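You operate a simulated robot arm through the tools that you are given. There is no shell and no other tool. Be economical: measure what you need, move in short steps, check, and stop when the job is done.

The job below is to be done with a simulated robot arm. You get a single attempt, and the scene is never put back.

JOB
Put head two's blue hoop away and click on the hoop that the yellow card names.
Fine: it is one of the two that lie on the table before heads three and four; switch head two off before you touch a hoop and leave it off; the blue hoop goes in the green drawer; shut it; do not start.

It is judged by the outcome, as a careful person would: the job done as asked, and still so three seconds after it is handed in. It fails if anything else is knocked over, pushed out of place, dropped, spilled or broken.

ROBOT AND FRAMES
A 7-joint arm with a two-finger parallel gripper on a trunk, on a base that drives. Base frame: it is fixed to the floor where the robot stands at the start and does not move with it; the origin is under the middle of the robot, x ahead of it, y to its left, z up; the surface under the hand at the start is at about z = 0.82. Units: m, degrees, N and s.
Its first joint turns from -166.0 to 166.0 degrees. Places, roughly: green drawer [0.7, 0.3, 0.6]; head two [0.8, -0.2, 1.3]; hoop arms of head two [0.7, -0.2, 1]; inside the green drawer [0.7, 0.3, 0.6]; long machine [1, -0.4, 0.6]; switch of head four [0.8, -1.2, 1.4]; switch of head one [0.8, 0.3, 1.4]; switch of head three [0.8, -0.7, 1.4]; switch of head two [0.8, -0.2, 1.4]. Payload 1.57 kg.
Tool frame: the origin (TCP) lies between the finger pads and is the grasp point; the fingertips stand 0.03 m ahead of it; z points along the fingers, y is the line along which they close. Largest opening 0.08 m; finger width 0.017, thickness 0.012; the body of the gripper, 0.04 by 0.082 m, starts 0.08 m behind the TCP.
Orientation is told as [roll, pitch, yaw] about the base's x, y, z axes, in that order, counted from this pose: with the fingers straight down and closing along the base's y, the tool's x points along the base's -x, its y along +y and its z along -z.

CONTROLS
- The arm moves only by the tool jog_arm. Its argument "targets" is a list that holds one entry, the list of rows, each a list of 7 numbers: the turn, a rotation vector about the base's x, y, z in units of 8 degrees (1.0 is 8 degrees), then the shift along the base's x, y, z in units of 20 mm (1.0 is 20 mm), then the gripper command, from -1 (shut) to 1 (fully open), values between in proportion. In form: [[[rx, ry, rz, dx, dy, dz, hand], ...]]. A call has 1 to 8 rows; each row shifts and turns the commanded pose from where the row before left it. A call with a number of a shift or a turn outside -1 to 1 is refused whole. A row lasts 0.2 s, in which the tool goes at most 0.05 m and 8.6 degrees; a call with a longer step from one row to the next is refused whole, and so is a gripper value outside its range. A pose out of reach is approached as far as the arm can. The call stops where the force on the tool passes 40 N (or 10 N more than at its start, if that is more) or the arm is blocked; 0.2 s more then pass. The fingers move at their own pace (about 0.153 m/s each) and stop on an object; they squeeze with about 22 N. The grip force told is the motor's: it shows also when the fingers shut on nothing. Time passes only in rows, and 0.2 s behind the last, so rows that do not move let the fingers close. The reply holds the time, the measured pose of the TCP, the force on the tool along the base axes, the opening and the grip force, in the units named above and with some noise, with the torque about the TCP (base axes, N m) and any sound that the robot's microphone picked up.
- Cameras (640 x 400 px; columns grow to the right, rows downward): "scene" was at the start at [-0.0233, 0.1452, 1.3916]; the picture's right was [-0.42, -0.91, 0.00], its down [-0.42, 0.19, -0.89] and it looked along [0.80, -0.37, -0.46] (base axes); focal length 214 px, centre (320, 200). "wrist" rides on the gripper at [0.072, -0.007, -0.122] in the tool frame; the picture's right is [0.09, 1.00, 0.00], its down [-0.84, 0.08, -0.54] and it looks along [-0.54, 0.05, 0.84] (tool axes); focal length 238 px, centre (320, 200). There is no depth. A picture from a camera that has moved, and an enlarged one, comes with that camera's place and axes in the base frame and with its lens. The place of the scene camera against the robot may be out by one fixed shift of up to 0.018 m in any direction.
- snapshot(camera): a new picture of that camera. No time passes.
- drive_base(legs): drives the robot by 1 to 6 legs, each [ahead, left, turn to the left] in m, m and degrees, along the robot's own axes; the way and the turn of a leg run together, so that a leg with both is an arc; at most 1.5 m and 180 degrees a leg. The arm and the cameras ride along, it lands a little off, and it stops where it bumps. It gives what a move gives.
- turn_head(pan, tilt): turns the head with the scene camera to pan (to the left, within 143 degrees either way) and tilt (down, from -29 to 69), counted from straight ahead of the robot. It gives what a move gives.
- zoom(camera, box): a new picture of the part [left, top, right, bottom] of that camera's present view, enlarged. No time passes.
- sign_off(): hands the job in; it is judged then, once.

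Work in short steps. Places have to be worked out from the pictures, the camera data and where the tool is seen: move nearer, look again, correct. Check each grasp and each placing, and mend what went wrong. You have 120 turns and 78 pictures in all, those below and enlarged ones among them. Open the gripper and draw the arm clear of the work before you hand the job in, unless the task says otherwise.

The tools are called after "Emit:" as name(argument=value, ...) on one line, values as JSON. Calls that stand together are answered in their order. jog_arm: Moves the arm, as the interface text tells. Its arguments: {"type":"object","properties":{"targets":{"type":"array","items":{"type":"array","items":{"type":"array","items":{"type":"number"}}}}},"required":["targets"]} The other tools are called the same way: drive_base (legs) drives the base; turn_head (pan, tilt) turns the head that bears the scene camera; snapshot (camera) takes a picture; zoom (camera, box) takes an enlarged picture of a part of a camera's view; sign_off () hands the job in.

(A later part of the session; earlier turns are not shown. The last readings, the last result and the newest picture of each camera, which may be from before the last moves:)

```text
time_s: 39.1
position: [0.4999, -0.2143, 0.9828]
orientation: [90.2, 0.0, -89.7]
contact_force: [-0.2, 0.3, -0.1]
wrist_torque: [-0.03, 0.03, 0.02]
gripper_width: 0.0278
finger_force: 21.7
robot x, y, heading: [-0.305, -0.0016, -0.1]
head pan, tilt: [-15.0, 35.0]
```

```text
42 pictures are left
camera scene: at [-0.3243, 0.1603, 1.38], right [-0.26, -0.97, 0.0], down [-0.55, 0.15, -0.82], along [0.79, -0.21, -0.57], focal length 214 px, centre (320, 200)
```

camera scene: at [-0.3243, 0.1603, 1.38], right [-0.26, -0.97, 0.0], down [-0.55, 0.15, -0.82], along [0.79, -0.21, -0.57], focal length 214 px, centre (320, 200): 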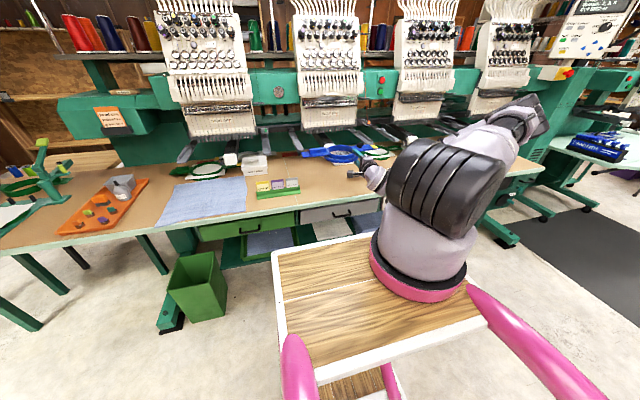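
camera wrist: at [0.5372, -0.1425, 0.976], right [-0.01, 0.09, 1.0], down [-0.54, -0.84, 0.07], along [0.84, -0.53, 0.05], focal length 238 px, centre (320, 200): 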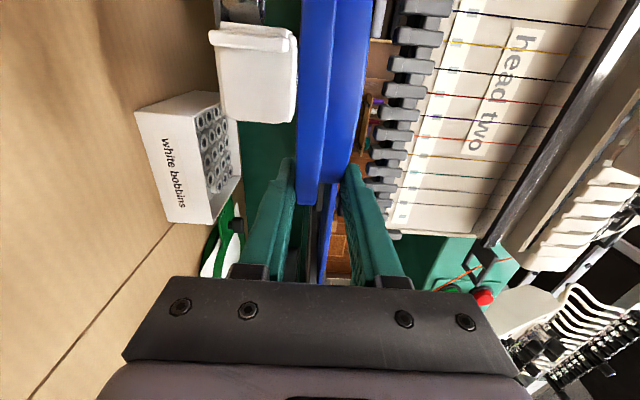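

Hoop is off the arms and held level. I'll lay it on the free table area in front: tilt 10° nose-down and lower towards the table.

Emit:
jog_arm(targets=[[[0, 0.65, 0, 0.25, -0.4, 0, -1], [0, 0.65, 0, 0.25, -0.4, -0.5, -1], [0, 0, 0, 0, 0, -1, -1], [0, 0, 0, 0, 0, -1, -1], [0, 0, 0, 0, 0, -1, -1], [0, 0, 0, 0, 0, -1, -1], [0, 0, 0, 0, 0, -0.8, -1], [0, 0, 0, 0, 0, -0.4, -1]]])

Emit:
snapshot(camera="wrist")

Emit:
zoom(camera="scene", box=[260, 100, 420, 220])

```text
time_s: 40.9
position: [0.5078, -0.2309, 0.8683]
orientation: [79.7, 0.1, -89.7]
contact_force: [0.3, 0.1, 0.0]
wrist_torque: [-0.04, 0.06, -0.03]
gripper_width: 0.0277
finger_force: 21.5
robot x, y, heading: [-0.3035, 0.0029, 0.1]
head pan, tilt: [-15.0, 35.0]
```

```text
41 pictures are left
camera wrist: at [0.3869, -0.1599, 0.8835], right [0.18, 0.09, 0.98], down [-0.52, -0.84, 0.17], along [0.84, -0.53, -0.1], focal length 238 px, centre (320, 200)
```

wrist: 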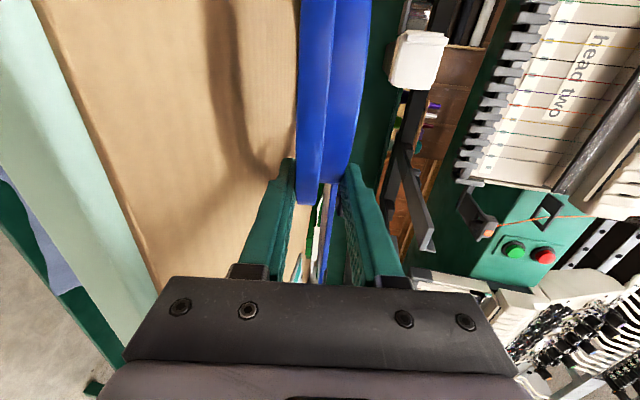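

```text
3.33 times, centred on (340, 160) of scene
camera zoom: at [-0.3244, 0.1603, 1.3799], right [-0.26, -0.97, 0.0], down [-0.55, 0.15, -0.82], along [0.79, -0.21, -0.57], focal length 715 px, centre (253, 333)
```

zoom: 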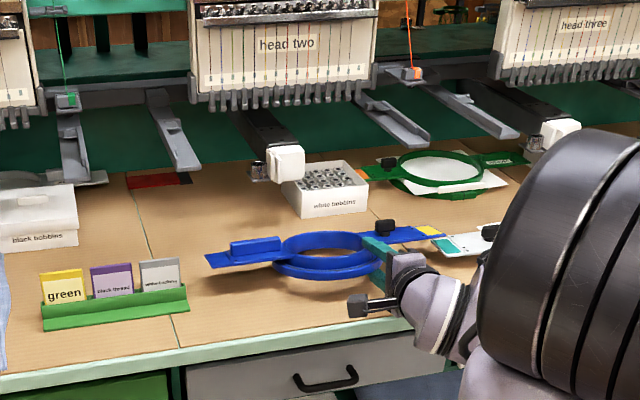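

Clear of rack and grey hoop. Lower gently until it touches.

Emit:
jog_arm(targets=[[[0, 0, 0, 0, 0, -0.2, -1], [0, 0, 0, 0, 0, -0.2, -1], [0, 0, 0, 0, 0, -0.15, -1]]])

```text
time_s: 41.7
position: [0.5082, -0.2314, 0.8584]
orientation: [80.0, 0.1, -89.7]
contact_force: [0.6, 0.5, 1.9]
wrist_torque: [0.11, -0.21, 0.01]
gripper_width: 0.0274
finger_force: 21.9
robot x, y, heading: [-0.3079, -0.0, 0.2]
head pan, tilt: [-15.0, 35.0]
```

Touching lightly at the far edge. Open slightly and slide the fingers out backwards.

Emit:
jog_arm(targets=[[[0, 0, 0, 0, 0, 0, 0], [0, 0, 0, 0, 0, 0, 0], [0, 0, 0, -0.7, 0, 0, 0], [0, 0, 0, -1, 0, 0, 0], [0, 0, 0, -1, 0, 0, 0], [0, 0, 0, -1, 0, 0, 0]]])

Emit:
snapshot(camera="wrist")

Emit:
zoom(camera="scene", box=[260, 100, 420, 220])

```text
time_s: 43.1
position: [0.4404, -0.2305, 0.8673]
orientation: [79.7, 0.0, -89.6]
contact_force: [0.7, 0.2, -1.0]
wrist_torque: [-0.03, -0.01, 0.02]
gripper_width: 0.0406
finger_force: 0.7
out of reach, approached as far as the arm can: row 5, 6
robot x, y, heading: [-0.3031, -0.0001, 0.4]
head pan, tilt: [-15.0, 35.0]
```

```text
39 pictures are left
camera wrist: at [0.3187, -0.161, 0.8844], right [0.18, 0.09, 0.98], down [-0.51, -0.84, 0.17], along [0.84, -0.53, -0.1], focal length 238 px, centre (320, 200)
```

wrist: 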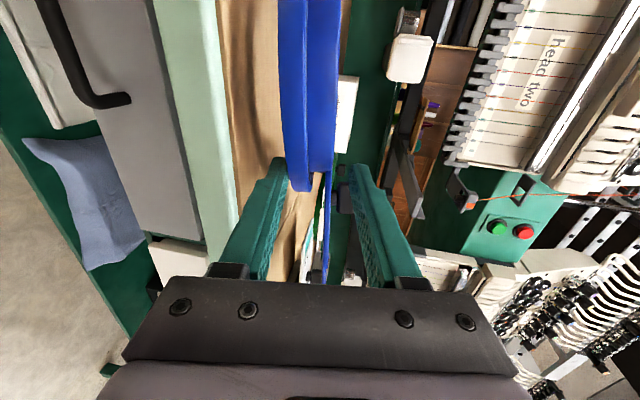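

```text
3.33 times, centred on (340, 160) of scene
camera zoom: at [-0.3243, 0.1603, 1.3799], right [-0.26, -0.97, 0.0], down [-0.55, 0.15, -0.82], along [0.79, -0.21, -0.57], focal length 715 px, centre (253, 333)
```

zoom: 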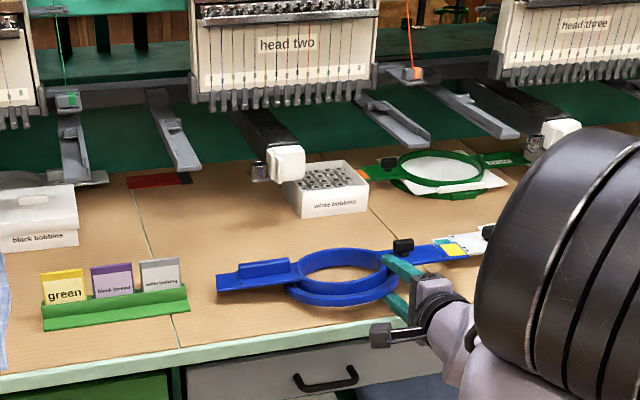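

I check whether the lower finger is still under the rim.

Emit:
zoom(camera="wrist", box=[220, 100, 420, 290])

Emit:
zoom(camera="scene", box=[310, 145, 390, 195])

```text
2.11 times, centred on (320, 195) of wrist
camera zoom: at [0.3187, -0.161, 0.8844], right [0.18, 0.09, 0.98], down [-0.51, -0.84, 0.17], along [0.84, -0.53, -0.1], focal length 502 px, centre (320, 210)
```

zoom: 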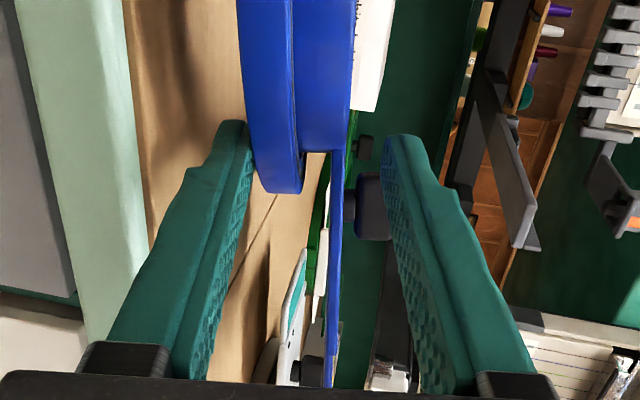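

```text
8.00 times, centred on (350, 170) of scene
camera zoom: at [-0.3243, 0.1603, 1.3799], right [-0.26, -0.97, 0.0], down [-0.55, 0.15, -0.82], along [0.79, -0.21, -0.57], focal length 1716 px, centre (80, 440)
```

zoom: 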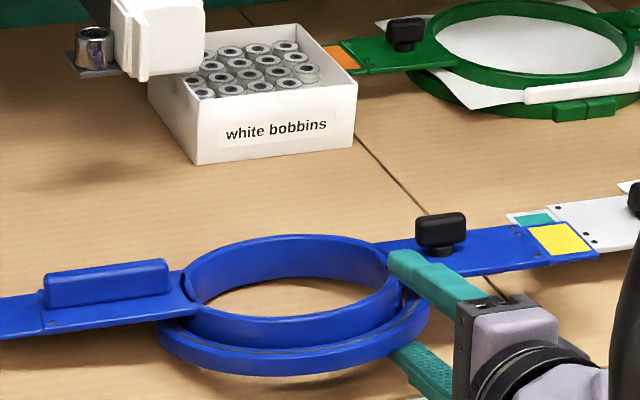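

The rim still rests on the lower finger and gets dragged. I'll rotate nose-down so the rim slides off the finger tip, then withdraw along the tool axis.

Emit:
jog_arm(targets=[[[0, 0.8, 0, 0, 0, 0.1, 0], [0, 0.8, 0, 0, 0, 0.1, 0], [0, 0.8, 0, 0, 0, 0.1, 0], [0, 0.8, 0, 0, 0, 0.05, 0], [0, 0.8, 0, 0, 0, 0.05, 0], [0, 0, 0, 0, 0, 0, 0]]])

Emit:
zoom(camera="wrist", box=[220, 100, 420, 290])

Emit:
zoom(camera="scene", box=[310, 145, 390, 195])

```text
time_s: 44.5
position: [0.4384, -0.2319, 0.8755]
orientation: [47.8, 0.4, -89.6]
contact_force: [-0.4, -0.1, -0.5]
wrist_torque: [0.0, 0.02, -0.05]
gripper_width: 0.04
finger_force: 0.1
robot x, y, heading: [-0.3021, 0.003, 0.0]
head pan, tilt: [-15.0, 35.0]
```

```text
2.11 times, centred on (320, 195) of wrist
camera zoom: at [0.3446, -0.1611, 0.9543], right [0.67, 0.09, 0.74], down [-0.35, -0.84, 0.42], along [0.66, -0.53, -0.53], focal length 502 px, centre (320, 210)
```

zoom: 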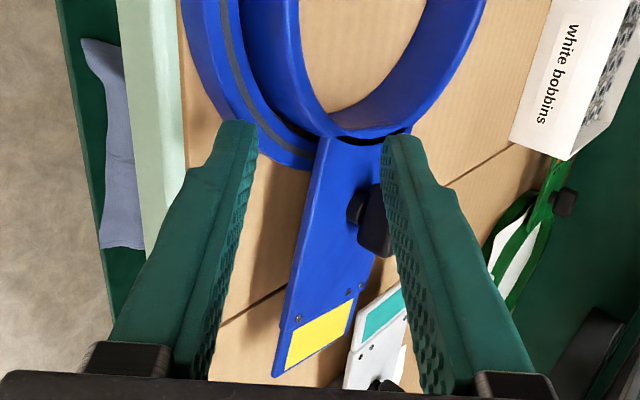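

```text
8.00 times, centred on (350, 170) of scene
camera zoom: at [-0.3244, 0.1603, 1.3799], right [-0.26, -0.97, 0.0], down [-0.55, 0.15, -0.82], along [0.79, -0.21, -0.57], focal length 1716 px, centre (80, 440)
```

zoom: 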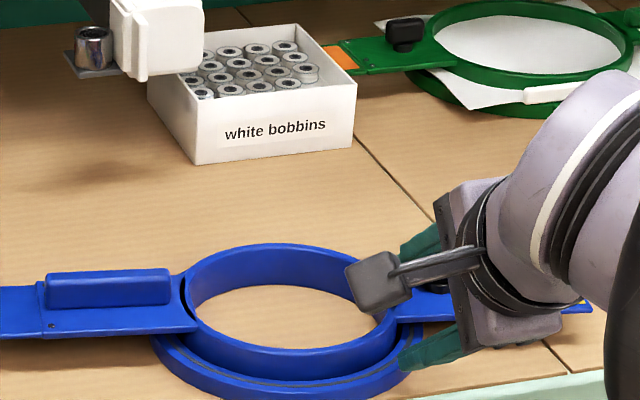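

Hoop lies flat, clear of the grey hoop. Withdraw back-and-up.

Emit:
jog_arm(targets=[[[0, 0, 0, -0.8, 0, 0.6, 0], [0, 0, 0, -0.8, 0, 0.6, 0], [0, 0, 0, -0.6, 0, 1, 0], [0, 0, 0, 0, 0, 1, 0], [0, 0, 0, 0, 0, 1, 0], [0, 0, 0, 0, 0, 1, 0]]])

Emit:
snapshot(camera="wrist")

```text
time_s: 45.9
position: [0.3938, -0.2328, 0.9802]
orientation: [47.9, 0.4, -89.8]
contact_force: [0.3, -0.5, -0.3]
wrist_torque: [0.0, -0.02, 0.02]
gripper_width: 0.0401
finger_force: 0.1
robot x, y, heading: [-0.3041, -0.0005, 0.4]
head pan, tilt: [-15.0, 35.0]
```

```text
33 pictures are left
camera wrist: at [0.2998, -0.1615, 1.0587], right [0.67, 0.09, 0.74], down [-0.35, -0.84, 0.42], along [0.66, -0.53, -0.53], focal length 238 px, centre (320, 200)
```

wrist: 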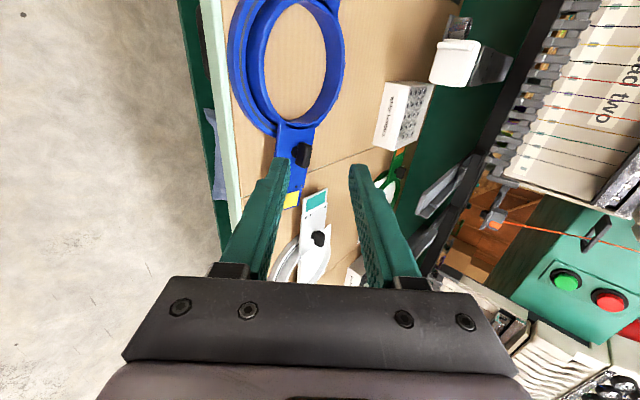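

Blue hoop lies safely at about (0.49, -0.175). Now the drawer: drive back-left so the handle is in front of the arm.

Emit:
drive_base(legs=[[-0.12, 0.22, 0]])

Emit:
jog_arm(targets=[[[0, -0.9, 0, 0, 1, -0.8, 0], [0, -0.9, 0, 0, 1, -0.8, 0], [0, -0.9, 0, 0, 1, -0.8, 0], [0, -0.9, 0, 0, 1, -0.8, 0], [0, -0.9, 0, 0, 1, -0.8, 0], [0, -0.78, 0, 0, 1, -0.8, 0], [0, 0, 0, 0, 1, -0.8, 0], [0, 0, 0, 0, 1, -0.8, 0]]])

```text
time_s: 47.7
position: [0.2744, -0.0131, 0.9822]
orientation: [47.9, 0.3, -89.8]
contact_force: [0.0, -1.4, -1.2]
wrist_torque: [0.01, 0.02, -0.03]
gripper_width: 0.0402
finger_force: 0.0
robot x, y, heading: [-0.425, 0.2178, 0.4]
head pan, tilt: [-15.0, 35.0]
```

```text
time_s: 49.5
position: [0.3161, 0.1432, 0.9253]
orientation: [90.0, 0.0, -89.7]
contact_force: [0.7, -0.2, -0.5]
wrist_torque: [-0.03, -0.02, 0.02]
gripper_width: 0.0397
finger_force: 0.1
out of reach, approached as far as the arm can: row 5, 6, 7, 8
robot x, y, heading: [-0.4219, 0.2162, 0.2]
head pan, tilt: [-15.0, 35.0]
```

The arm wants more distance for low flat poses; drive back 0.12 m and continue.

Emit:
drive_base(legs=[[-0.13, 0, 0]])

Emit:
jog_arm(targets=[[[0, 0, 0, 1, 0.8, -0.5, 0.5], [0, 0, 0, 1, 0.8, -1, 0.5], [0, 0, 0, 1, 0.8, -1, 0.5], [0, 0, 0, 1, 0.8, -1, 0.5], [0, 0, 0, 1, 0.8, -1, 0.5], [0, 0, 0, 0.5, 0.8, -1, 0.5], [0, 0, 0, 0, 0.8, -1, 0.5], [0, 0, 0, 0, 0.8, -1, 0.5]]])

Emit:
snapshot(camera="wrist")

```text
time_s: 50.8
position: [0.1849, 0.1439, 0.9257]
orientation: [90.1, 0.0, -89.6]
contact_force: [-0.4, -0.6, 1.4]
wrist_torque: [-0.01, -0.01, -0.03]
gripper_width: 0.04
finger_force: 0.0
robot x, y, heading: [-0.5588, 0.2171, 0.3]
head pan, tilt: [-15.0, 35.0]
```

```text
time_s: 52.6
position: [0.3075, 0.244, 0.8827]
orientation: [89.9, 0.1, -89.5]
contact_force: [-0.9, 0.1, 0.2]
wrist_torque: [0.02, 0.03, -0.01]
gripper_width: 0.06
finger_force: 0.1
out of reach, approached as far as the arm can: row 2, 3, 4, 5, 6, 7, 8
robot x, y, heading: [-0.5546, 0.2166, 0.2]
head pan, tilt: [-15.0, 35.0]
```

```text
32 pictures are left
camera wrist: at [0.1873, 0.3142, 0.8762], right [0.0, 0.09, 1.0], down [-0.54, -0.84, 0.08], along [0.84, -0.53, 0.05], focal length 238 px, centre (320, 200)
```

wrist: 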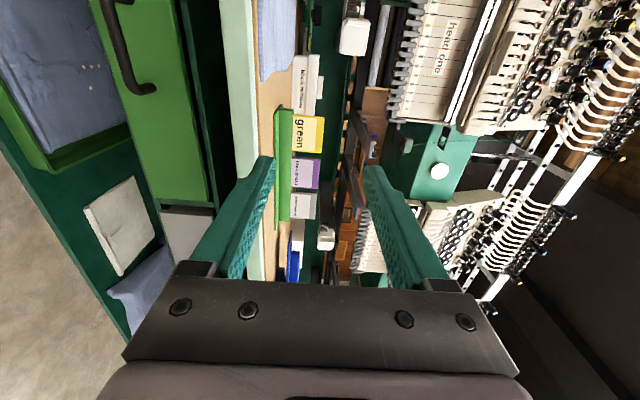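

Flat pose is limited below z≈0.88, so I'll grip the handle with the tool pitched ~50° nose-down. Handle by this view: bar near x≈0.41, z≈0.715, y≈0.26–0.33. Re-pose and look again.

Emit:
jog_arm(targets=[[[0, 1, 0, 0, 0.4, 0, 0.5], [0, 1, 0, 0, 0.4, 0, 0.5], [0, 1, 0, 0, 0.4, 0, 0.5], [0, 1, 0, 0, 0.4, -0.5, 0.5], [0, 1, 0, 0, 0.4, -1, 0.5], [0, 1, 0, 0, 0.4, -1, 0.5], [0, 0.25, 0, 0, 0.4, -1, 0.5], [0, 0, 0, 0, 0, 0, 0.5]]])

Emit:
snapshot(camera="wrist")

```text
time_s: 54.4
position: [0.3086, 0.2996, 0.8118]
orientation: [39.9, 0.3, -89.6]
contact_force: [-0.4, -0.5, 0.2]
wrist_torque: [0.02, 0.01, 0.0]
gripper_width: 0.0601
finger_force: 0.0
robot x, y, heading: [-0.5515, 0.2162, 0.1]
head pan, tilt: [-15.0, 35.0]
```

```text
31 pictures are left
camera wrist: at [0.2264, 0.3704, 0.9028], right [0.76, 0.09, 0.64], down [-0.28, -0.84, 0.46], along [0.58, -0.53, -0.62], focal length 238 px, centre (320, 200)
```

wrist: 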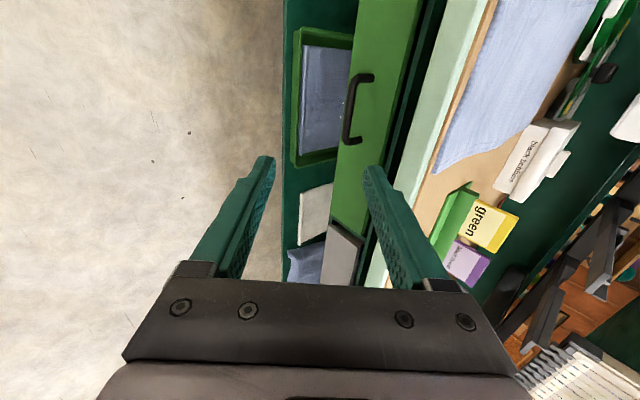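

Triangulating: handle bar is recessed, about (0.485, 0.30, 0.665). I flatten the tool to ~33° nose-down and descend in front.

Emit:
jog_arm(targets=[[[0, -0.7, 0, 0, 0, -0.5, 0.5], [0, -0.7, 0, 0, 0, -0.5, 0.5], [0, -0.7, 0, 0, 0, -0.5, 0.5], [0, 0, 0, 0.5, 0, -1, 0.5], [0, 0, 0, 0.5, 0, -1, 0.5], [0, 0, 0, 0.5, 0, -1, 0.5], [0, 0, 0, 0, 0, 0, 0.5]]])

Emit:
snapshot(camera="wrist")

```text
time_s: 56.0
position: [0.3321, 0.2592, 0.7748]
orientation: [56.7, 0.3, -89.6]
contact_force: [-0.8, 0.5, -0.1]
wrist_torque: [0.02, 0.03, -0.01]
gripper_width: 0.0601
finger_force: 0.1
out of reach, approached as far as the arm can: row 3, 4, 5, 6
robot x, y, heading: [-0.5549, 0.2165, 0.0]
head pan, tilt: [-15.0, 35.0]
```

```text
30 pictures are left
camera wrist: at [0.2274, 0.3295, 0.8366], right [0.55, 0.09, 0.83], down [-0.4, -0.84, 0.36], along [0.73, -0.53, -0.42], focal length 238 px, centre (320, 200)
```

wrist: 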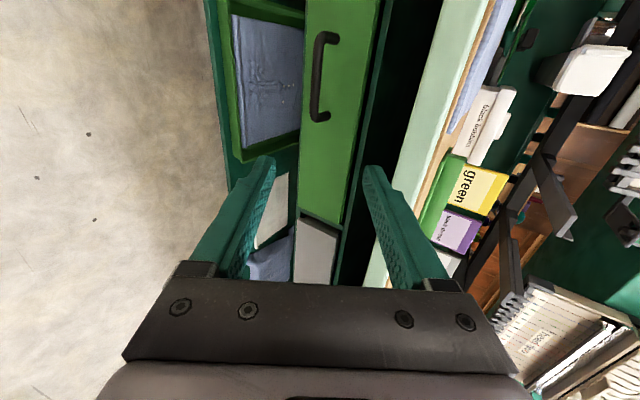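

Handle confirmed at (0.477, 0.305, 0.67). The arm prefers the target to its right, so I shift the base left 0.28 m.

Emit:
drive_base(legs=[[0, 0.28, 0]])

Emit:
jog_arm(targets=[[[0, 0, 0, 0, -1, 0, 0.5], [0, 0, 0, 0, -1, 0, 0.5], [0, 0, 0, 0, -1, 0, 0.5], [0, 0, 0, 0, -1, 0, 0.5], [0, 0, 0, 0, -1, 0, 0.5], [0, 0, 0, 0, -1, 0, 0.5], [0, 0, 0, 0, -1, -0.3, 0.5], [0, 0, 0, 0, -1, -0.3, 0.5]]])

Emit:
jog_arm(targets=[[[0, 0, 0, 0, -1, -0.6, 0.5], [0, 0, 0, 0, -1, -0.6, 0.5], [0, 0, 0, 0, -0.6, -0.6, 0.5], [0, 0, 0, 0, 0, -1, 0.5], [0, 0, 0, 0.5, 0, -1, 0.5]]])

```text
time_s: 58.0
position: [0.3319, 0.5379, 0.7745]
orientation: [56.7, 0.3, -89.7]
contact_force: [0.4, -0.5, -0.5]
wrist_torque: [-0.02, 0.02, 0.02]
gripper_width: 0.0599
finger_force: 0.0
robot x, y, heading: [-0.5545, 0.5045, -0.2]
head pan, tilt: [-15.0, 35.0]
```

```text
time_s: 59.8
position: [0.3318, 0.3783, 0.7627]
orientation: [56.6, 0.3, -89.7]
contact_force: [0.1, -0.4, -0.4]
wrist_torque: [0.0, -0.03, 0.01]
gripper_width: 0.0602
finger_force: 0.0
robot x, y, heading: [-0.5549, 0.5002, 0.2]
head pan, tilt: [-15.0, 35.0]
```

```text
time_s: 61.0
position: [0.3314, 0.3632, 0.7552]
orientation: [56.7, 0.3, -89.7]
contact_force: [0.0, 0.0, 0.0]
wrist_torque: [-0.04, 0.01, 0.04]
gripper_width: 0.06
finger_force: 0.1
out of reach, approached as far as the arm can: row 1, 2, 3, 4, 5
robot x, y, heading: [-0.5527, 0.5003, -0.1]
head pan, tilt: [-15.0, 35.0]
```

The limit seems to ease with distance (arm folded too much). I drive back 0.12 m, and extend the arm out and down instead.

Emit:
drive_base(legs=[[-0.12, -0.1, 0]])

Emit:
jog_arm(targets=[[[0, 0, 0, 1, 0, 0, 0.5], [0, 0, 0, 1, 0, 0, 0.5], [0, 0, 0, 1, 0, 0, 0.5], [0, 0, 0, 1, 0, 0, 0.5], [0, 0, 0, 1, 0.3, -0.5, 0.5], [0, 0, 0, 1, 0.3, -1, 0.5], [0, 0, 0, 1, 0.3, -1, 0.5], [0, 0, 0, 0.5, 0.3, -1, 0.5]]])

```text
time_s: 62.4
position: [0.2118, 0.2645, 0.7557]
orientation: [56.6, 0.2, -89.6]
contact_force: [-0.3, -0.2, 0.5]
wrist_torque: [-0.02, 0.0, -0.02]
gripper_width: 0.06
finger_force: 0.1
robot x, y, heading: [-0.6764, 0.3993, 0.2]
head pan, tilt: [-15.0, 35.0]
```

```text
time_s: 64.2
position: [0.2873, 0.2766, 0.7655]
orientation: [56.6, 0.3, -89.6]
contact_force: [0.6, 0.1, 0.3]
wrist_torque: [0.02, 0.01, 0.01]
gripper_width: 0.0599
finger_force: 0.1
out of reach, approached as far as the arm can: row 2, 4, 5, 6, 7, 8
robot x, y, heading: [-0.6763, 0.399, 0.1]
head pan, tilt: [-15.0, 35.0]
```

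Wrist limits bind with this rolled pose. I'll unroll the hand (closing sideways) and plan to hook the bar with closed fingers from above at ~47° nose-down, which stays clear of the table edge.

Emit:
jog_arm(targets=[[[-0.84, 0, 0.545, 0, 0, 0, -1], [-0.84, 0, 0.545, 0, 0, 0, -1], [-0.84, 0, 0.545, 0, 0, 0, -1], [-0.84, 0, 0.545, 0, 0, 0, -1], [-0.84, 0, 0.545, 0, 0, 0, -1], [-0.84, 0, 0.545, 0, 0, 0, -1], [-0.84, 0, 0.545, 0, 0, 0, -1], [-0.84, 0, 0.545, 0, 0, 0, -1]]])

Emit:
jog_arm(targets=[[[-0.84, 0, 0.545, 0, 0, 0, -1], [-0.84, 0, 0.545, 0, 0, 0, -1], [-0.84, 0, 0.545, 0, 0, 0, -1], [-0.21, 0, 0.136, 0, 0, 0, -1], [0, 0.8, 0, 0, 0, 0, -1], [0, 0.8, 0, 0, 0, 0, -1], [0, 0, 0, 0, 0, -1, -1], [0, 0, 0, 0, 0, -1, -1]]])

```text
time_s: 66.0
position: [0.2857, 0.2772, 0.7632]
orientation: [33.1, -48.7, -41.3]
contact_force: [-0.1, 0.1, -0.3]
wrist_torque: [-0.01, 0.0, 0.0]
gripper_width: 0.0
finger_force: 21.5
robot x, y, heading: [-0.6759, 0.3972, 0.2]
head pan, tilt: [-15.0, 35.0]
```

```text
time_s: 67.8
position: [0.2869, 0.2776, 0.7316]
orientation: [-0.4, -43.7, 0.1]
contact_force: [-0.5, 0.8, -0.2]
wrist_torque: [-0.01, 0.02, 0.0]
gripper_width: 0.0
finger_force: 21.5
out of reach, approached as far as the arm can: row 8
robot x, y, heading: [-0.6731, 0.3968, 0.4]
head pan, tilt: [-15.0, 35.0]
```

The wrist seems stuck at a floor of z≈0.875 in this arm posture. I look at the arm's posture.

Emit:
turn_head(pan=-25, tilt=30)

Emit:
snapshot(camera="scene")

```text
time_s: 68.5
position: [0.2876, 0.276, 0.7328]
orientation: [-0.5, -43.8, 0.0]
contact_force: [-0.3, 0.2, -0.8]
wrist_torque: [0.0, 0.01, 0.0]
gripper_width: 0.0
finger_force: 21.2
robot x, y, heading: [-0.6825, 0.4007, 0.3]
head pan, tilt: [-25.0, 30.0]
```

```text
29 pictures are left
camera scene: at [-0.7008, 0.5443, 1.3877], right [-0.42, -0.91, 0.0], down [-0.45, 0.21, -0.87], along [0.79, -0.36, -0.5], focal length 214 px, centre (320, 200)
```

scene: 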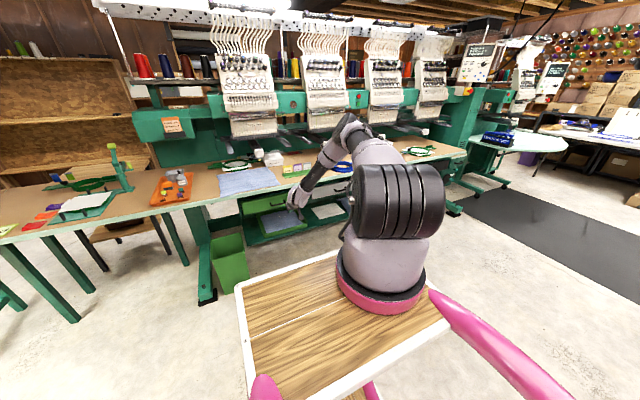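

The elbow is bent forward with the forearm coming back down; extending further should straighten it. Test: move forward 60 mm then down.

Emit:
jog_arm(targets=[[[0, 0, 0, 1, 0, 0, -1], [0, 0, 0, 1, 0, 0, -1], [0, 0, 0, 1, 0, 0, -1], [0, 0, 0, 0, 0, -1, -1], [0, 0, 0, 0, 0, -1, -1]]])

```text
time_s: 69.7
position: [0.2921, 0.2861, 0.7345]
orientation: [-0.5, -43.7, 0.0]
contact_force: [-0.1, -0.3, -0.8]
wrist_torque: [-0.01, -0.02, -0.05]
gripper_width: 0.0
finger_force: 21.9
out of reach, approached as far as the arm can: row 1, 2, 3, 4, 5
robot x, y, heading: [-0.6736, 0.3991, 0.3]
head pan, tilt: [-25.0, 30.0]
```

The arm acts like a Panda with shoulder about (0.23,-0.146) from the robot's middle: steep-and-near is the feasible zone. I retract the hand a bit and bring the base to about (-0.41, 0.45), tool ~50° nose-down, for hooking the bar.

Emit:
jog_arm(targets=[[[0, 0.5, 0, -1, 0, 0.8, -1], [0, 0, 0, -1, 0, 0.8, -1], [0, 0, 0, -1, 0, 0.8, -1], [0, 0, 0, -1, 0, 0.8, -1], [0, 0, 0, -1, 0, 0.4, -1], [0, 0, 0, -1, 0, 0, -1], [0, 0, 0, -1, 0, 0, -1], [0, 0, 0, 0, 0, 0, -1]]])

Emit:
drive_base(legs=[[0.26, 0.05, 0]])

Emit:
snapshot(camera="wrist")

```text
time_s: 71.5
position: [0.1516, 0.2847, 0.8066]
orientation: [-0.4, -39.8, 0.0]
contact_force: [-0.8, 0.5, -0.1]
wrist_torque: [-0.02, 0.0, 0.02]
gripper_width: 0.0
finger_force: 21.5
robot x, y, heading: [-0.6777, 0.4018, 0.1]
head pan, tilt: [-25.0, 30.0]
```

```text
time_s: 73.8
position: [0.4072, 0.328, 0.8029]
orientation: [-0.2, -39.2, -0.6]
contact_force: [-0.8, 0.2, -0.1]
wrist_torque: [0.02, 0.03, 0.0]
gripper_width: 0.0
finger_force: 21.3
robot x, y, heading: [-0.4129, 0.445, -0.5]
head pan, tilt: [-25.0, 30.0]
stopped in leg 1: the force on the tool passed its limit at 42 N (the readings are from after the stop); the commanded pose is now the measured one
```

```text
28 pictures are left
camera wrist: at [0.2754, 0.3233, 0.8533], right [-0.06, 1.0, -0.06], down [0.31, 0.08, 0.95], along [0.95, 0.04, -0.31], focal length 238 px, centre (320, 200)
```

wrist: 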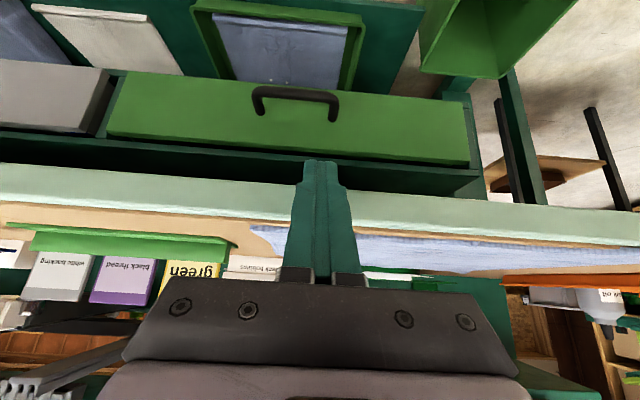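

Tip touched the table's front edge (x≈0.428, underside z≈0.79); nothing moved. Handle reconfirmed at (0.477, 0.300, 0.672), drawer face x≈0.513. I back off, then go diagonally under the edge to a pre-hook point.

Emit:
jog_arm(targets=[[[0, 0, 0, -1, -0.3, 0, -1], [0, -0.3, 0, -1, -0.3, 0, -1], [0, -0.3, 0, -0.5, -0.4, 0, -1]]])

Emit:
drive_base(legs=[[-0.015, 0, 0.5]])

Emit:
jog_arm(targets=[[[0, 0, 0, 0.9, 0, -0.7, -1], [0, 0, 0, 0.9, 0, -0.7, -1], [0, 0, 0, 0.9, 0, -0.7, -1], [0, 0, 0, 0.9, 0, -0.7, -1], [0, 0, 0, 0.9, 0, -0.7, -1]]])

```text
time_s: 74.6
position: [0.3575, 0.3081, 0.8031]
orientation: [-0.2, -44.0, -0.5]
contact_force: [-0.1, -0.5, -0.3]
wrist_torque: [0.0, 0.01, 0.0]
gripper_width: 0.0
finger_force: 20.8
robot x, y, heading: [-0.4166, 0.4494, -0.1]
head pan, tilt: [-25.0, 30.0]
```

```text
time_s: 75.3
position: [0.3436, 0.3142, 0.8029]
orientation: [-0.1, -43.8, -0.2]
contact_force: [0.4, 0.0, -0.2]
wrist_torque: [0.0, 0.0, -0.01]
gripper_width: 0.0
finger_force: 21.3
robot x, y, heading: [-0.4316, 0.447, 0.3]
head pan, tilt: [-25.0, 30.0]
```

```text
time_s: 76.5
position: [0.4325, 0.3128, 0.7316]
orientation: [-0.2, -43.8, -0.1]
contact_force: [1.5, -0.5, 0.2]
wrist_torque: [0.04, 0.0, 0.02]
gripper_width: 0.0
finger_force: 21.4
robot x, y, heading: [-0.4291, 0.4514, 0.5]
head pan, tilt: [-25.0, 30.0]
```

Reached as predicted. Check with the wrist camera before hooking.

Emit:
zoom(camera="wrist", box=[200, 0, 440, 220])

```text
1.82 times, centred on (320, 110) of wrist
camera zoom: at [0.2976, 0.3057, 0.7701], right [-0.06, 1.0, -0.07], down [0.23, 0.08, 0.97], along [0.97, 0.04, -0.23], focal length 433 px, centre (320, 364)
```

zoom: 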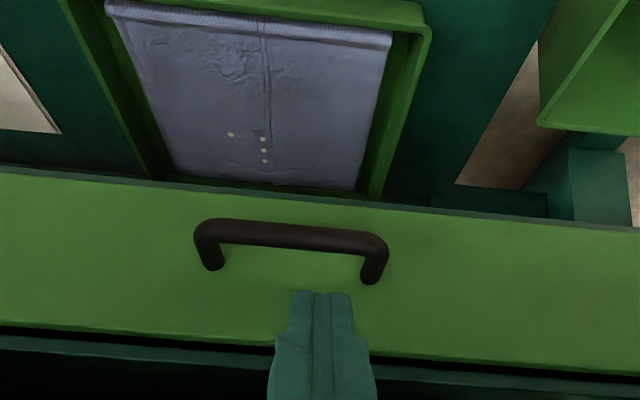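

Bar at (0.477, 0.295, 0.67), face at 0.512. I shift 9 mm forward, then slide along the tool axis so the tip goes behind the bar.

Emit:
jog_arm(targets=[[[0, 0, 0, 0.45, -0.7, 0, -1], [0, 0, 0, 0.48, 0, -0.5, -1], [0, 0, 0, 0.48, 0, -0.5, -1], [0, 0, 0, 0.48, 0, -0.5, -1], [0, 0, 0, 0.48, 0, -0.5, -1], [0, 0, 0, 0, 0, 0, -1]]])

Emit:
zoom(camera="wrist", box=[200, 0, 440, 220])

```text
time_s: 77.3
position: [0.4517, 0.3005, 0.7151]
orientation: [-0.1, -43.5, -0.1]
contact_force: [-7.8, -0.5, 0.0]
wrist_torque: [0.03, -0.66, 0.14]
gripper_width: 0.0001
finger_force: 21.1
out of reach, approached as far as the arm can: row 3, 4
robot x, y, heading: [-0.435, 0.4488, -0.1]
head pan, tilt: [-25.0, 30.0]
stopped in row 4: the force on the tool passed its limit at 44 N (the readings are from after the stop); the commanded pose is now the measured one
```

```text
1.82 times, centred on (320, 110) of wrist
camera zoom: at [0.3177, 0.293, 0.7566], right [-0.06, 1.0, -0.06], down [0.23, 0.08, 0.97], along [0.97, 0.05, -0.24], focal length 433 px, centre (320, 364)
```

zoom: 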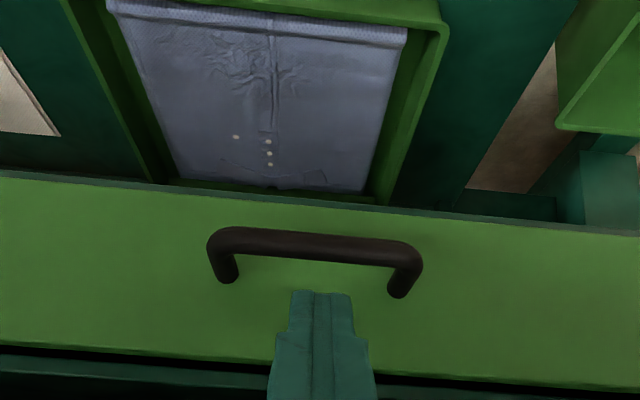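

Blocked with a contact about 85 mm above the TCP — likely the hand body against the table's front edge. I look from the head camera.

Emit:
turn_head(pan=-20, tilt=35)

Emit:
zoom(camera="scene", box=[240, 130, 400, 250])

```text
time_s: 78.0
position: [0.4518, 0.2996, 0.7175]
orientation: [-0.1, -43.5, -0.1]
contact_force: [-15.6, -0.2, -4.8]
wrist_torque: [-0.09, -1.47, 0.25]
gripper_width: 0.0001
finger_force: 21.3
robot x, y, heading: [-0.4297, 0.4473, 0.2]
head pan, tilt: [-20.0, 35.0]
```

```text
3.33 times, centred on (320, 190) of scene
camera zoom: at [-0.4553, 0.6026, 1.3799], right [-0.34, -0.94, 0.0], down [-0.54, 0.19, -0.82], along [0.77, -0.28, -0.57], focal length 715 px, centre (320, 233)
```

zoom: 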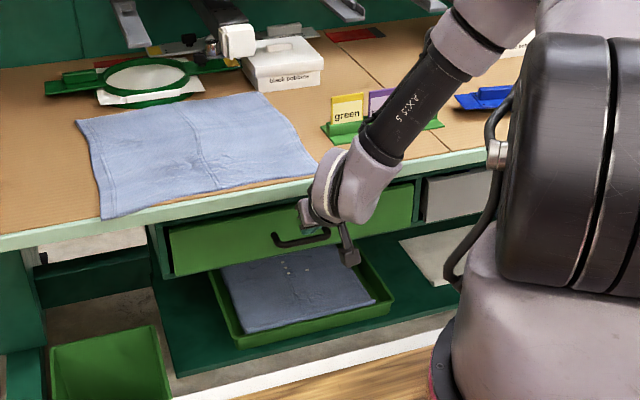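

The forearm comes in from the right (elbow out), so being nearer should allow lower and flatter poses. I back off and test lowering with the hand closer in.

Emit:
jog_arm(targets=[[[0, 0, 0, -1, 0, 0, -1], [0, 0, 0, -1, 0, 0, -1], [0, 0, 0, -1, 0, 0, -1], [0, 0, 0, -1, 0, 0, -1], [0, 0, 0, -1, 0, 0, -1], [0, 0, 0, -1, 0, -0.5, -1], [0, 0, 0, 0, 0, -1, -1], [0, 0, 0, 0, 0, -1, -1]]])

```text
time_s: 79.8
position: [0.3418, 0.2994, 0.7251]
orientation: [-0.1, -43.5, -0.1]
contact_force: [-0.5, -0.7, 0.5]
wrist_torque: [0.0, 0.03, -0.01]
gripper_width: 0.0
finger_force: 21.6
out of reach, approached as far as the arm can: row 5, 6, 7, 8
robot x, y, heading: [-0.4286, 0.4468, 0.1]
head pan, tilt: [-20.0, 35.0]
```

I'll switch wrist branch: stand further left, bring the tool down-pointing, swing the nose left (+y), then turn it to +x; that bends the wrist the other way and allows low flat poses. First raise and retract with tool down.

Emit:
jog_arm(targets=[[[0, 0, 0, -0.3, 0, 1, -1], [0, 0.6, 0, -0.5, -0.5, 1, -1], [0, 0.7, 0, -0.8, -1, 1, -1], [0, 0.7, 0, -0.8, -1, 1, -1], [0, 0.7, 0, -0.8, -1, 1, -1], [0, 0.7, 0, -0.8, -1, 1, -1], [0, 0.7, 0, -0.8, -1, 1, -1], [0, 0.7, 0, -0.8, -1, 1, -1]]])

Emit:
jog_arm(targets=[[[0, 0.6, 0, -0.8, -1, 1, -1], [0, 0, 0, -0.8, -1, 1, -1], [0, 0, 0, -0.8, -1, 1, -1], [0, 0, 0, -0.8, -1, 1, -1], [0, 0, 0, -0.8, -1, 0.5, -1], [0, 0, 0, -0.8, -1, 0, -1], [0, 0, 0, -0.8, -1, 0, -1], [0, 0, 0, -0.8, -1, 0, -1]]])

Emit:
drive_base(legs=[[0, 0.27, 0], [0.2, 0, 0]])

```text
time_s: 81.6
position: [0.2303, 0.1678, 0.8883]
orientation: [-0.2, -5.3, 0.1]
contact_force: [1.1, 0.7, -0.3]
wrist_torque: [-0.02, 0.05, 0.0]
gripper_width: 0.0001
finger_force: 21.6
robot x, y, heading: [-0.4305, 0.45, 0.4]
head pan, tilt: [-20.0, 35.0]
```

```text
time_s: 83.4
position: [0.1005, 0.0081, 0.9744]
orientation: [-0.2, -0.5, 0.0]
contact_force: [-0.2, 0.4, 0.5]
wrist_torque: [0.01, 0.03, -0.01]
gripper_width: 0.0
finger_force: 21.7
robot x, y, heading: [-0.4307, 0.4505, -0.1]
head pan, tilt: [-20.0, 35.0]
```

```text
time_s: 86.5
position: [0.2984, 0.2725, 0.9756]
orientation: [-0.3, -0.5, -0.2]
contact_force: [-0.4, -0.7, 0.2]
wrist_torque: [0.01, 0.0, -0.02]
gripper_width: 0.0
finger_force: 21.1
robot x, y, heading: [-0.2293, 0.7151, -0.2]
head pan, tilt: [-20.0, 35.0]
```

Swing the nose to the left (+y).

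Emit:
jog_arm(targets=[[[1, 0, 0, 0, 0.5, 0, -1], [1, 0, 0, 0, 0.5, 0, -1], [1, 0, 0, 0, 0.5, 0, -1], [1, 0, 0, 0, 0.5, 0, -1], [1, 0, 0, 0, 0.5, 0, -1], [1, 0, 0, 0, 0.5, 0, -1], [1, 0, 0, 0, 0.5, 0, -1], [1, 0, 0, 0, 0.5, 0, -1]]])

Emit:
jog_arm(targets=[[[1, 0, 0, 0, 0.5, 0, -1], [1, 0, 0, 0, 0.5, 0, -1], [1, 0, 0, 0, 0.5, 0, -1], [0.3, 0, 0, 0, 0, 0, -1], [0, 0, 0, 0, 0, 0, -1]]])

```text
time_s: 88.3
position: [0.2861, 0.3768, 0.9459]
orientation: [48.7, -0.7, -1.4]
contact_force: [0.3, 0.3, -0.2]
wrist_torque: [0.01, 0.0, 0.01]
gripper_width: 0.0
finger_force: 21.1
out of reach, approached as far as the arm can: row 6, 7, 8
robot x, y, heading: [-0.2315, 0.7161, -0.0]
head pan, tilt: [-20.0, 35.0]
```

```text
time_s: 89.5
position: [0.2593, 0.4539, 0.9282]
orientation: [56.2, -0.7, -2.6]
contact_force: [0.6, -0.3, -0.3]
wrist_torque: [0.01, 0.0, 0.02]
gripper_width: 0.0001
finger_force: 21.7
out of reach, approached as far as the arm can: row 1, 2, 3
robot x, y, heading: [-0.237, 0.7157, -0.2]
head pan, tilt: [-20.0, 35.0]
```

It stalled at 56°. I turn about the vertical toward +x now and see which branch it takes.

Emit:
jog_arm(targets=[[[0, 0, -1, 0, 0, 0, -1], [0, 0, -1, 0, 0, 0, -1], [0, 0, -1, 0, 0, 0, -1], [0, 0, -1, 0, 0, 0, -1], [0, 0, -1, 0, -0.5, 0, -1], [0, 0, -1, 0, -0.5, 0, -1], [0, 0, -1, 0, -0.5, 0, -1], [0, 0, -1, 0, -0.5, 0, -1]]])

Emit:
jog_arm(targets=[[[0, 0, -1, 0, -0.5, 0, -1], [0, 0, -1, 0, -0.5, 0, -1], [0, 0, -1, 0, -0.5, 0, -1], [0, 0, 0, 0, 0, -1, -1], [0, 0, 0, 0, 0, -1, -1], [0, 0, 0, 0, 0, -1, -1], [0, 0, 0, 0, 0, -1, -1]]])

```text
time_s: 91.3
position: [0.2596, 0.4137, 0.9323]
orientation: [58.6, -0.5, -66.6]
contact_force: [-0.5, -0.2, 0.3]
wrist_torque: [0.02, 0.01, -0.01]
gripper_width: 0.0001
finger_force: 21.5
out of reach, approached as far as the arm can: row 1
robot x, y, heading: [-0.2333, 0.7176, -0.1]
head pan, tilt: [-20.0, 35.0]
```

```text
time_s: 92.9
position: [0.2679, 0.3573, 0.8387]
orientation: [58.5, -0.6, -90.6]
contact_force: [0.0, -0.3, 0.0]
wrist_torque: [0.04, 0.0, -0.03]
gripper_width: 0.0
finger_force: 21.5
out of reach, approached as far as the arm can: row 2, 3
robot x, y, heading: [-0.2334, 0.7172, -0.4]
head pan, tilt: [-20.0, 35.0]
```

Now lowering works here. Continue down.

Emit:
jog_arm(targets=[[[0, 0, 0, 0, -0.5, -1, -1], [0, 0, 0, 0, -0.5, -1, -1], [0, 0, 0, 0, -0.5, -1, -1], [0, 0, 0, 0, -0.5, -1, -1], [0, 0, 0, 0, -0.5, -1, -1], [0, 0, 0, 0, 0, -1, -1]]])

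```text
time_s: 94.3
position: [0.2755, 0.2858, 0.7847]
orientation: [58.4, -0.6, -90.6]
contact_force: [0.3, -0.6, -0.4]
wrist_torque: [0.02, -0.01, -0.02]
gripper_width: 0.0001
finger_force: 21.3
out of reach, approached as far as the arm can: row 2, 3, 4, 5, 6
robot x, y, heading: [-0.2333, 0.7173, 0.1]
head pan, tilt: [-20.0, 35.0]
```

Likely my own tray limits the near zone. I'll retrace to tool-down while raising, move the stand to about (-0.33, 0.75), and do the swing farther out.

Emit:
jog_arm(targets=[[[0, 0, 1, 0, 0, 1, -1], [0, 0, 1, 0, 0, 1, -1], [0, 0, 1, 0, 0, 1, -1], [0, 0, 1, 0, 0, 1, -1], [0, 0, 1, 0, 0, 1, -1], [0, 0, 1, 0, 0, 1, -1], [0, 0, 1, 0, 0, 1, -1], [0, 0, 1, 0, 0, 1, -1]]])

Emit:
jog_arm(targets=[[[-0.9, 0, 1, 0.5, 0, 1, -1], [-0.9, 0, 1, 0.5, 0, 1, -1], [-0.9, 0, 1, 0.5, 0, 1, -1], [-1, 0, 0, 0.5, 0, 1, -1], [-1, 0, 0, 0.5, 0, 1, -1], [-1, 0, 0, 0.5, 0, 1, -1], [-1, 0, 0, 0.5, 0, 1, -1]]])

Emit:
drive_base(legs=[[-0.1, 0.03, 0]])

```text
time_s: 96.1
position: [0.2749, 0.2852, 0.9461]
orientation: [58.5, -0.6, -26.5]
contact_force: [-0.8, -0.7, 0.5]
wrist_torque: [-0.01, -0.01, 0.01]
gripper_width: 0.0
finger_force: 21.1
robot x, y, heading: [-0.2351, 0.7182, -0.1]
head pan, tilt: [-20.0, 35.0]
```

```text
refused: row 1 steps farther than a row can; nothing moved
```

```text
time_s: 97.3
position: [0.1737, 0.3158, 0.9462]
orientation: [58.4, -0.6, -26.7]
contact_force: [-0.4, 0.4, 0.8]
wrist_torque: [-0.01, -0.01, 0.0]
gripper_width: 0.0
finger_force: 21.9
robot x, y, heading: [-0.333, 0.7486, 0.2]
head pan, tilt: [-20.0, 35.0]
```

A row was refused as too big, so nothing moved; nose now points at azimuth 63°, 31° down. I extend outward from my tray and raise the nose to horizontal from here.

Emit:
jog_arm(targets=[[[0, 0, 0, 1, 0.6, 0.6, -1], [0, 0, 0, 1, 0.6, 0.6, -1], [0, 0, 0, 1, 0.6, 0.6, -1], [0, 0, 0, 1, 0.6, 0.6, -1], [0, 0, 0, 1, 0.6, 0.6, -1], [0, 0, 0, 1, 0.6, 0.6, -1], [0, 0, 0, 1, 0.6, 0.6, -1], [0, 0, 0, 1, 0.6, 0.6, -1]]])

Emit:
jog_arm(targets=[[[0.895, -0.446, 0, 0, 0, 0, -1], [0.895, -0.446, 0, 0, 0, 0, -1], [0.895, -0.446, 0, 0, 0, 0, -1], [0.895, -0.446, 0, 0, 0, 0, -1], [0, 0, 0, 0, 0, 0, -1]]])

```text
time_s: 99.1
position: [0.334, 0.4118, 1.0412]
orientation: [58.5, -0.5, -26.7]
contact_force: [-0.2, 0.0, 0.2]
wrist_torque: [0.0, 0.03, 0.0]
gripper_width: 0.0
finger_force: 21.2
robot x, y, heading: [-0.3368, 0.7432, -0.1]
head pan, tilt: [-20.0, 35.0]
```

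```text
time_s: 100.3
position: [0.3332, 0.4109, 1.0419]
orientation: [90.6, -0.6, -27.0]
contact_force: [0.4, 0.4, -0.3]
wrist_torque: [0.02, -0.04, 0.02]
gripper_width: 0.0001
finger_force: 21.0
robot x, y, heading: [-0.3361, 0.7492, -0.0]
head pan, tilt: [-20.0, 35.0]
```

Horizontal reached without limits. Test lowering in this branch.

Emit:
jog_arm(targets=[[[0, 0, -0.5, 0, 0, -1, -1], [0, 0, -0.5, 0, 0, -1, -1], [0, 0, -0.5, 0, 0, -1, -1], [0, 0, -0.5, 0, 0, -1, -1], [0, 0, -0.5, 0, 0, -1, -1], [0, 0, -0.5, 0, 0, -1, -1], [0, 0, -0.5, 0, 0, -1, -1], [0, 0, -0.5, 0, 0, -1, -1]]])

Emit:
jog_arm(targets=[[[0, 0, 0, 0, 0, -1, -1], [0, 0, 0, 0, 0, -1, -1], [0, 0, 0, 0, 0, -1, -1], [0, 0, 0, 0, 0, -1, -1], [0, 0, 0, 0, 0, -1, -1], [0, 0, 0, 0, 0, -1, -1]]])

```text
time_s: 102.1
position: [0.3335, 0.4118, 0.8826]
orientation: [90.3, -0.6, -59.1]
contact_force: [-0.7, -0.1, 0.6]
wrist_torque: [0.0, 0.0, 0.03]
gripper_width: 0.0003
finger_force: 21.7
robot x, y, heading: [-0.3364, 0.7471, -0.0]
head pan, tilt: [-20.0, 35.0]
```

```text
time_s: 103.5
position: [0.3359, 0.4079, 0.8843]
orientation: [90.4, -0.4, -59.0]
contact_force: [0.7, -0.5, 0.3]
wrist_torque: [0.0, 0.0, -0.01]
gripper_width: 0.0
finger_force: 21.4
out of reach, approached as far as the arm can: row 1, 2, 3, 4, 5, 6
robot x, y, heading: [-0.3329, 0.7501, 0.2]
head pan, tilt: [-20.0, 35.0]
```

The floor again ≈0.884 for a level tool. I look at the posture.

Emit:
turn_head(pan=-30, tilt=25)

Emit:
snapshot(camera="scene")

```text
time_s: 104.2
position: [0.3366, 0.4073, 0.882]
orientation: [90.4, -0.4, -58.9]
contact_force: [0.4, 0.6, 0.1]
wrist_torque: [-0.01, 0.02, 0.04]
gripper_width: 0.0002
finger_force: 21.7
robot x, y, heading: [-0.3332, 0.7473, -0.1]
head pan, tilt: [-30.0, 25.0]
```

```text
24 pictures are left
camera scene: at [-0.3598, 0.8841, 1.3956], right [-0.5, -0.87, 0.0], down [-0.37, 0.21, -0.91], along [0.78, -0.45, -0.42], focal length 214 px, centre (320, 200)
```

scene: 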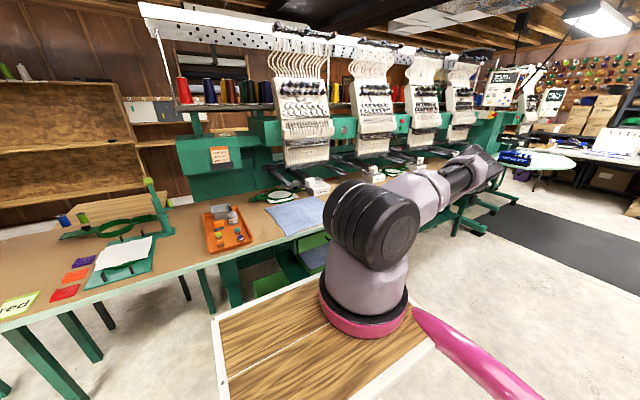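

The solver has the elbow out to the right with the shoulder at its limit. I'll flip the wrist properly: tool-down ahead of the arm, tilt the nose back toward me, then turn it about the vertical to face +x.

Emit:
jog_arm(targets=[[[0, 0, 0, 0, 0, 1, -1], [-0.515, 0.857, 0, 0.5, 0.85, 1, -1], [-0.515, 0.857, 0, 0.5, 0.85, 1, -1], [-0.515, 0.857, 0, 0.5, 0.85, 1, -1], [-0.515, 0.857, 0, 0.5, 0.85, 1, -1], [-0.515, 0.857, 0, 0.5, 0.85, 1, -1], [-0.515, 0.857, 0, 0.5, 0.85, 1, -1], [-0.515, 0.857, 0, 0.5, 0.85, 1, -1]]])

Emit:
jog_arm(targets=[[[-0.515, 0.857, 0, 0.5, 0.85, 1, -1], [-0.515, 0.857, 0, 0.5, 0.85, 1, -1], [-0.515, 0.857, 0, 0.5, 0.85, 1, -1], [-0.515, 0.857, 0, 0.5, 0.85, 1, -1], [0, 0.9, 0, 0, 0, 0.5, -1], [0, 0.9, 0, 0, 0, 0.5, -1], [0, 0.9, 0, 0, 0, 0, -1], [0, 0.9, 0, 0, 0, 0, -1]]])

Emit:
jog_arm(targets=[[[0, 0.9, 0, 0, 0, 0, -1], [0, 0.9, 0, 0, 0, 0, -1], [0, 0, -1, 0, 0, 0, -1], [0, 0, -1, 0, 0, 0, -1], [0, 0, -1, 0, 0, 0, -1], [0, 0, -1, 0, 0, 0, -1], [0, 0, -1, 0, 0, 0, -1], [0, 0, -1, 0, 0, 0, -1]]])

```text
time_s: 106.0
position: [0.4071, 0.5223, 1.0451]
orientation: [34.4, -0.3, -58.9]
contact_force: [0.1, -2.3, -0.9]
wrist_torque: [0.2, -0.06, 0.11]
gripper_width: 0.0
finger_force: 21.2
robot x, y, heading: [-0.3326, 0.7474, -0.4]
head pan, tilt: [-30.0, 25.0]
```

```text
time_s: 107.8
position: [0.4461, 0.5953, 1.1456]
orientation: [-22.8, 14.6, -61.9]
contact_force: [0.4, 0.2, 0.7]
wrist_torque: [0.02, -0.07, 0.02]
gripper_width: 0.0
finger_force: 21.2
robot x, y, heading: [-0.3342, 0.7452, -0.2]
head pan, tilt: [-30.0, 25.0]
```

```text
time_s: 109.6
position: [0.4483, 0.5942, 1.1434]
orientation: [-36.3, 20.9, -114.0]
contact_force: [0.6, 0.7, 0.8]
wrist_torque: [-0.04, 0.02, 0.07]
gripper_width: 0.0
finger_force: 21.9
robot x, y, heading: [-0.3345, 0.7459, 0.2]
head pan, tilt: [-30.0, 25.0]
```

Turning works. Continue turning while moving toward y≈0.4.

Emit:
jog_arm(targets=[[[0, 0, -1, -0.2, -1, 0, -1], [0, 0, -1, -0.2, -1, 0, -1], [0, 0, -1, -0.2, -1, 0, -1], [0, 0, -1, -0.2, -1, 0, -1], [0, 0, -1, -0.2, -1, 0, -1], [0, 0, -1, -0.2, -1, 0, -1], [0, 0, -1, -0.2, -1, 0, -1], [0, 0, -1, -0.2, -1, 0, -1]]])

Emit:
jog_arm(targets=[[[0, 0, -1, 0, -0.5, 0, -1], [0, 0, -1, 0, -0.5, 0, -1], [0, 0, -1, 0, -0.5, 0, -1], [0, 0, -1, 0, -0.5, 0, -1], [0, 0, -1, 0, -0.5, 0, -1], [0, 0, -1, 0, -0.5, 0, -1], [0, 0, -1, 0, 0, 0, -1], [0, 0, 0, 0, 0, 0, -1]]])

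```text
time_s: 111.4
position: [0.4156, 0.4363, 1.1444]
orientation: [-36.3, 21.0, -178.1]
contact_force: [0.1, -0.2, 0.0]
wrist_torque: [0.0, 0.03, 0.02]
gripper_width: 0.0
finger_force: 21.1
robot x, y, heading: [-0.3364, 0.7499, -0.0]
head pan, tilt: [-30.0, 25.0]
```

```text
time_s: 113.2
position: [0.4156, 0.3754, 1.1447]
orientation: [-36.2, 20.9, 125.9]
contact_force: [0.5, -0.1, 0.7]
wrist_torque: [-0.04, 0.0, -0.01]
gripper_width: 0.0001
finger_force: 21.5
robot x, y, heading: [-0.3338, 0.7486, 0.0]
head pan, tilt: [-30.0, 25.0]
```

Nose now at azimuth ~12°. Finish turning to +x, raise the nose to ~18° below level and level the finger plane.

Emit:
jog_arm(targets=[[[0, 0, -0.75, -0.5, -0.8, -1, -1], [0, 0, -0.75, -0.5, -0.8, -1, -1], [0, -0.9, 0, -0.5, -0.8, -1, -1], [0, -0.9, 0, -0.5, -0.8, -1, -1], [0, -0.9, 0, -0.5, -0.5, -1, -1], [0, -0.9, 0, -0.5, 0, -1, -1], [0.93, 0, -0.3, 0, 0, -1, -1], [0.93, 0, -0.3, 0, 0, -1, -1]]])

Emit:
jog_arm(targets=[[[0.93, 0, -0.3, 0, 0, -1, -1], [0.93, 0, -0.3, 0, 0, -1, -1], [0, 0, 0, 0, 0, -1, -1], [0, 0, 0, 0, 0, -1, -1], [0, 0, 0, 0, 0, -1, -1], [0, 0, 0, 0, 0, -1, -1], [0, 0, 0, 0, 0, -1, -1], [0, 0, 0, 0, 0, -1, -1]]])

```text
time_s: 115.0
position: [0.3564, 0.3003, 0.9948]
orientation: [-68.2, 18.7, 96.5]
contact_force: [-0.3, 1.0, 0.3]
wrist_torque: [-0.01, 0.05, -0.02]
gripper_width: 0.0002
finger_force: 21.1
out of reach, approached as far as the arm can: row 8
robot x, y, heading: [-0.3306, 0.7488, -0.1]
head pan, tilt: [-30.0, 25.0]
```

```text
time_s: 116.8
position: [0.3558, 0.3, 0.9902]
orientation: [-67.7, 18.7, 96.7]
contact_force: [0.2, 0.0, -0.1]
wrist_torque: [-0.01, 0.02, 0.0]
gripper_width: 0.0001
finger_force: 21.7
out of reach, approached as far as the arm can: row 1, 2, 3, 4, 5, 6, 7, 8
robot x, y, heading: [-0.3365, 0.7455, -0.1]
head pan, tilt: [-30.0, 25.0]
```

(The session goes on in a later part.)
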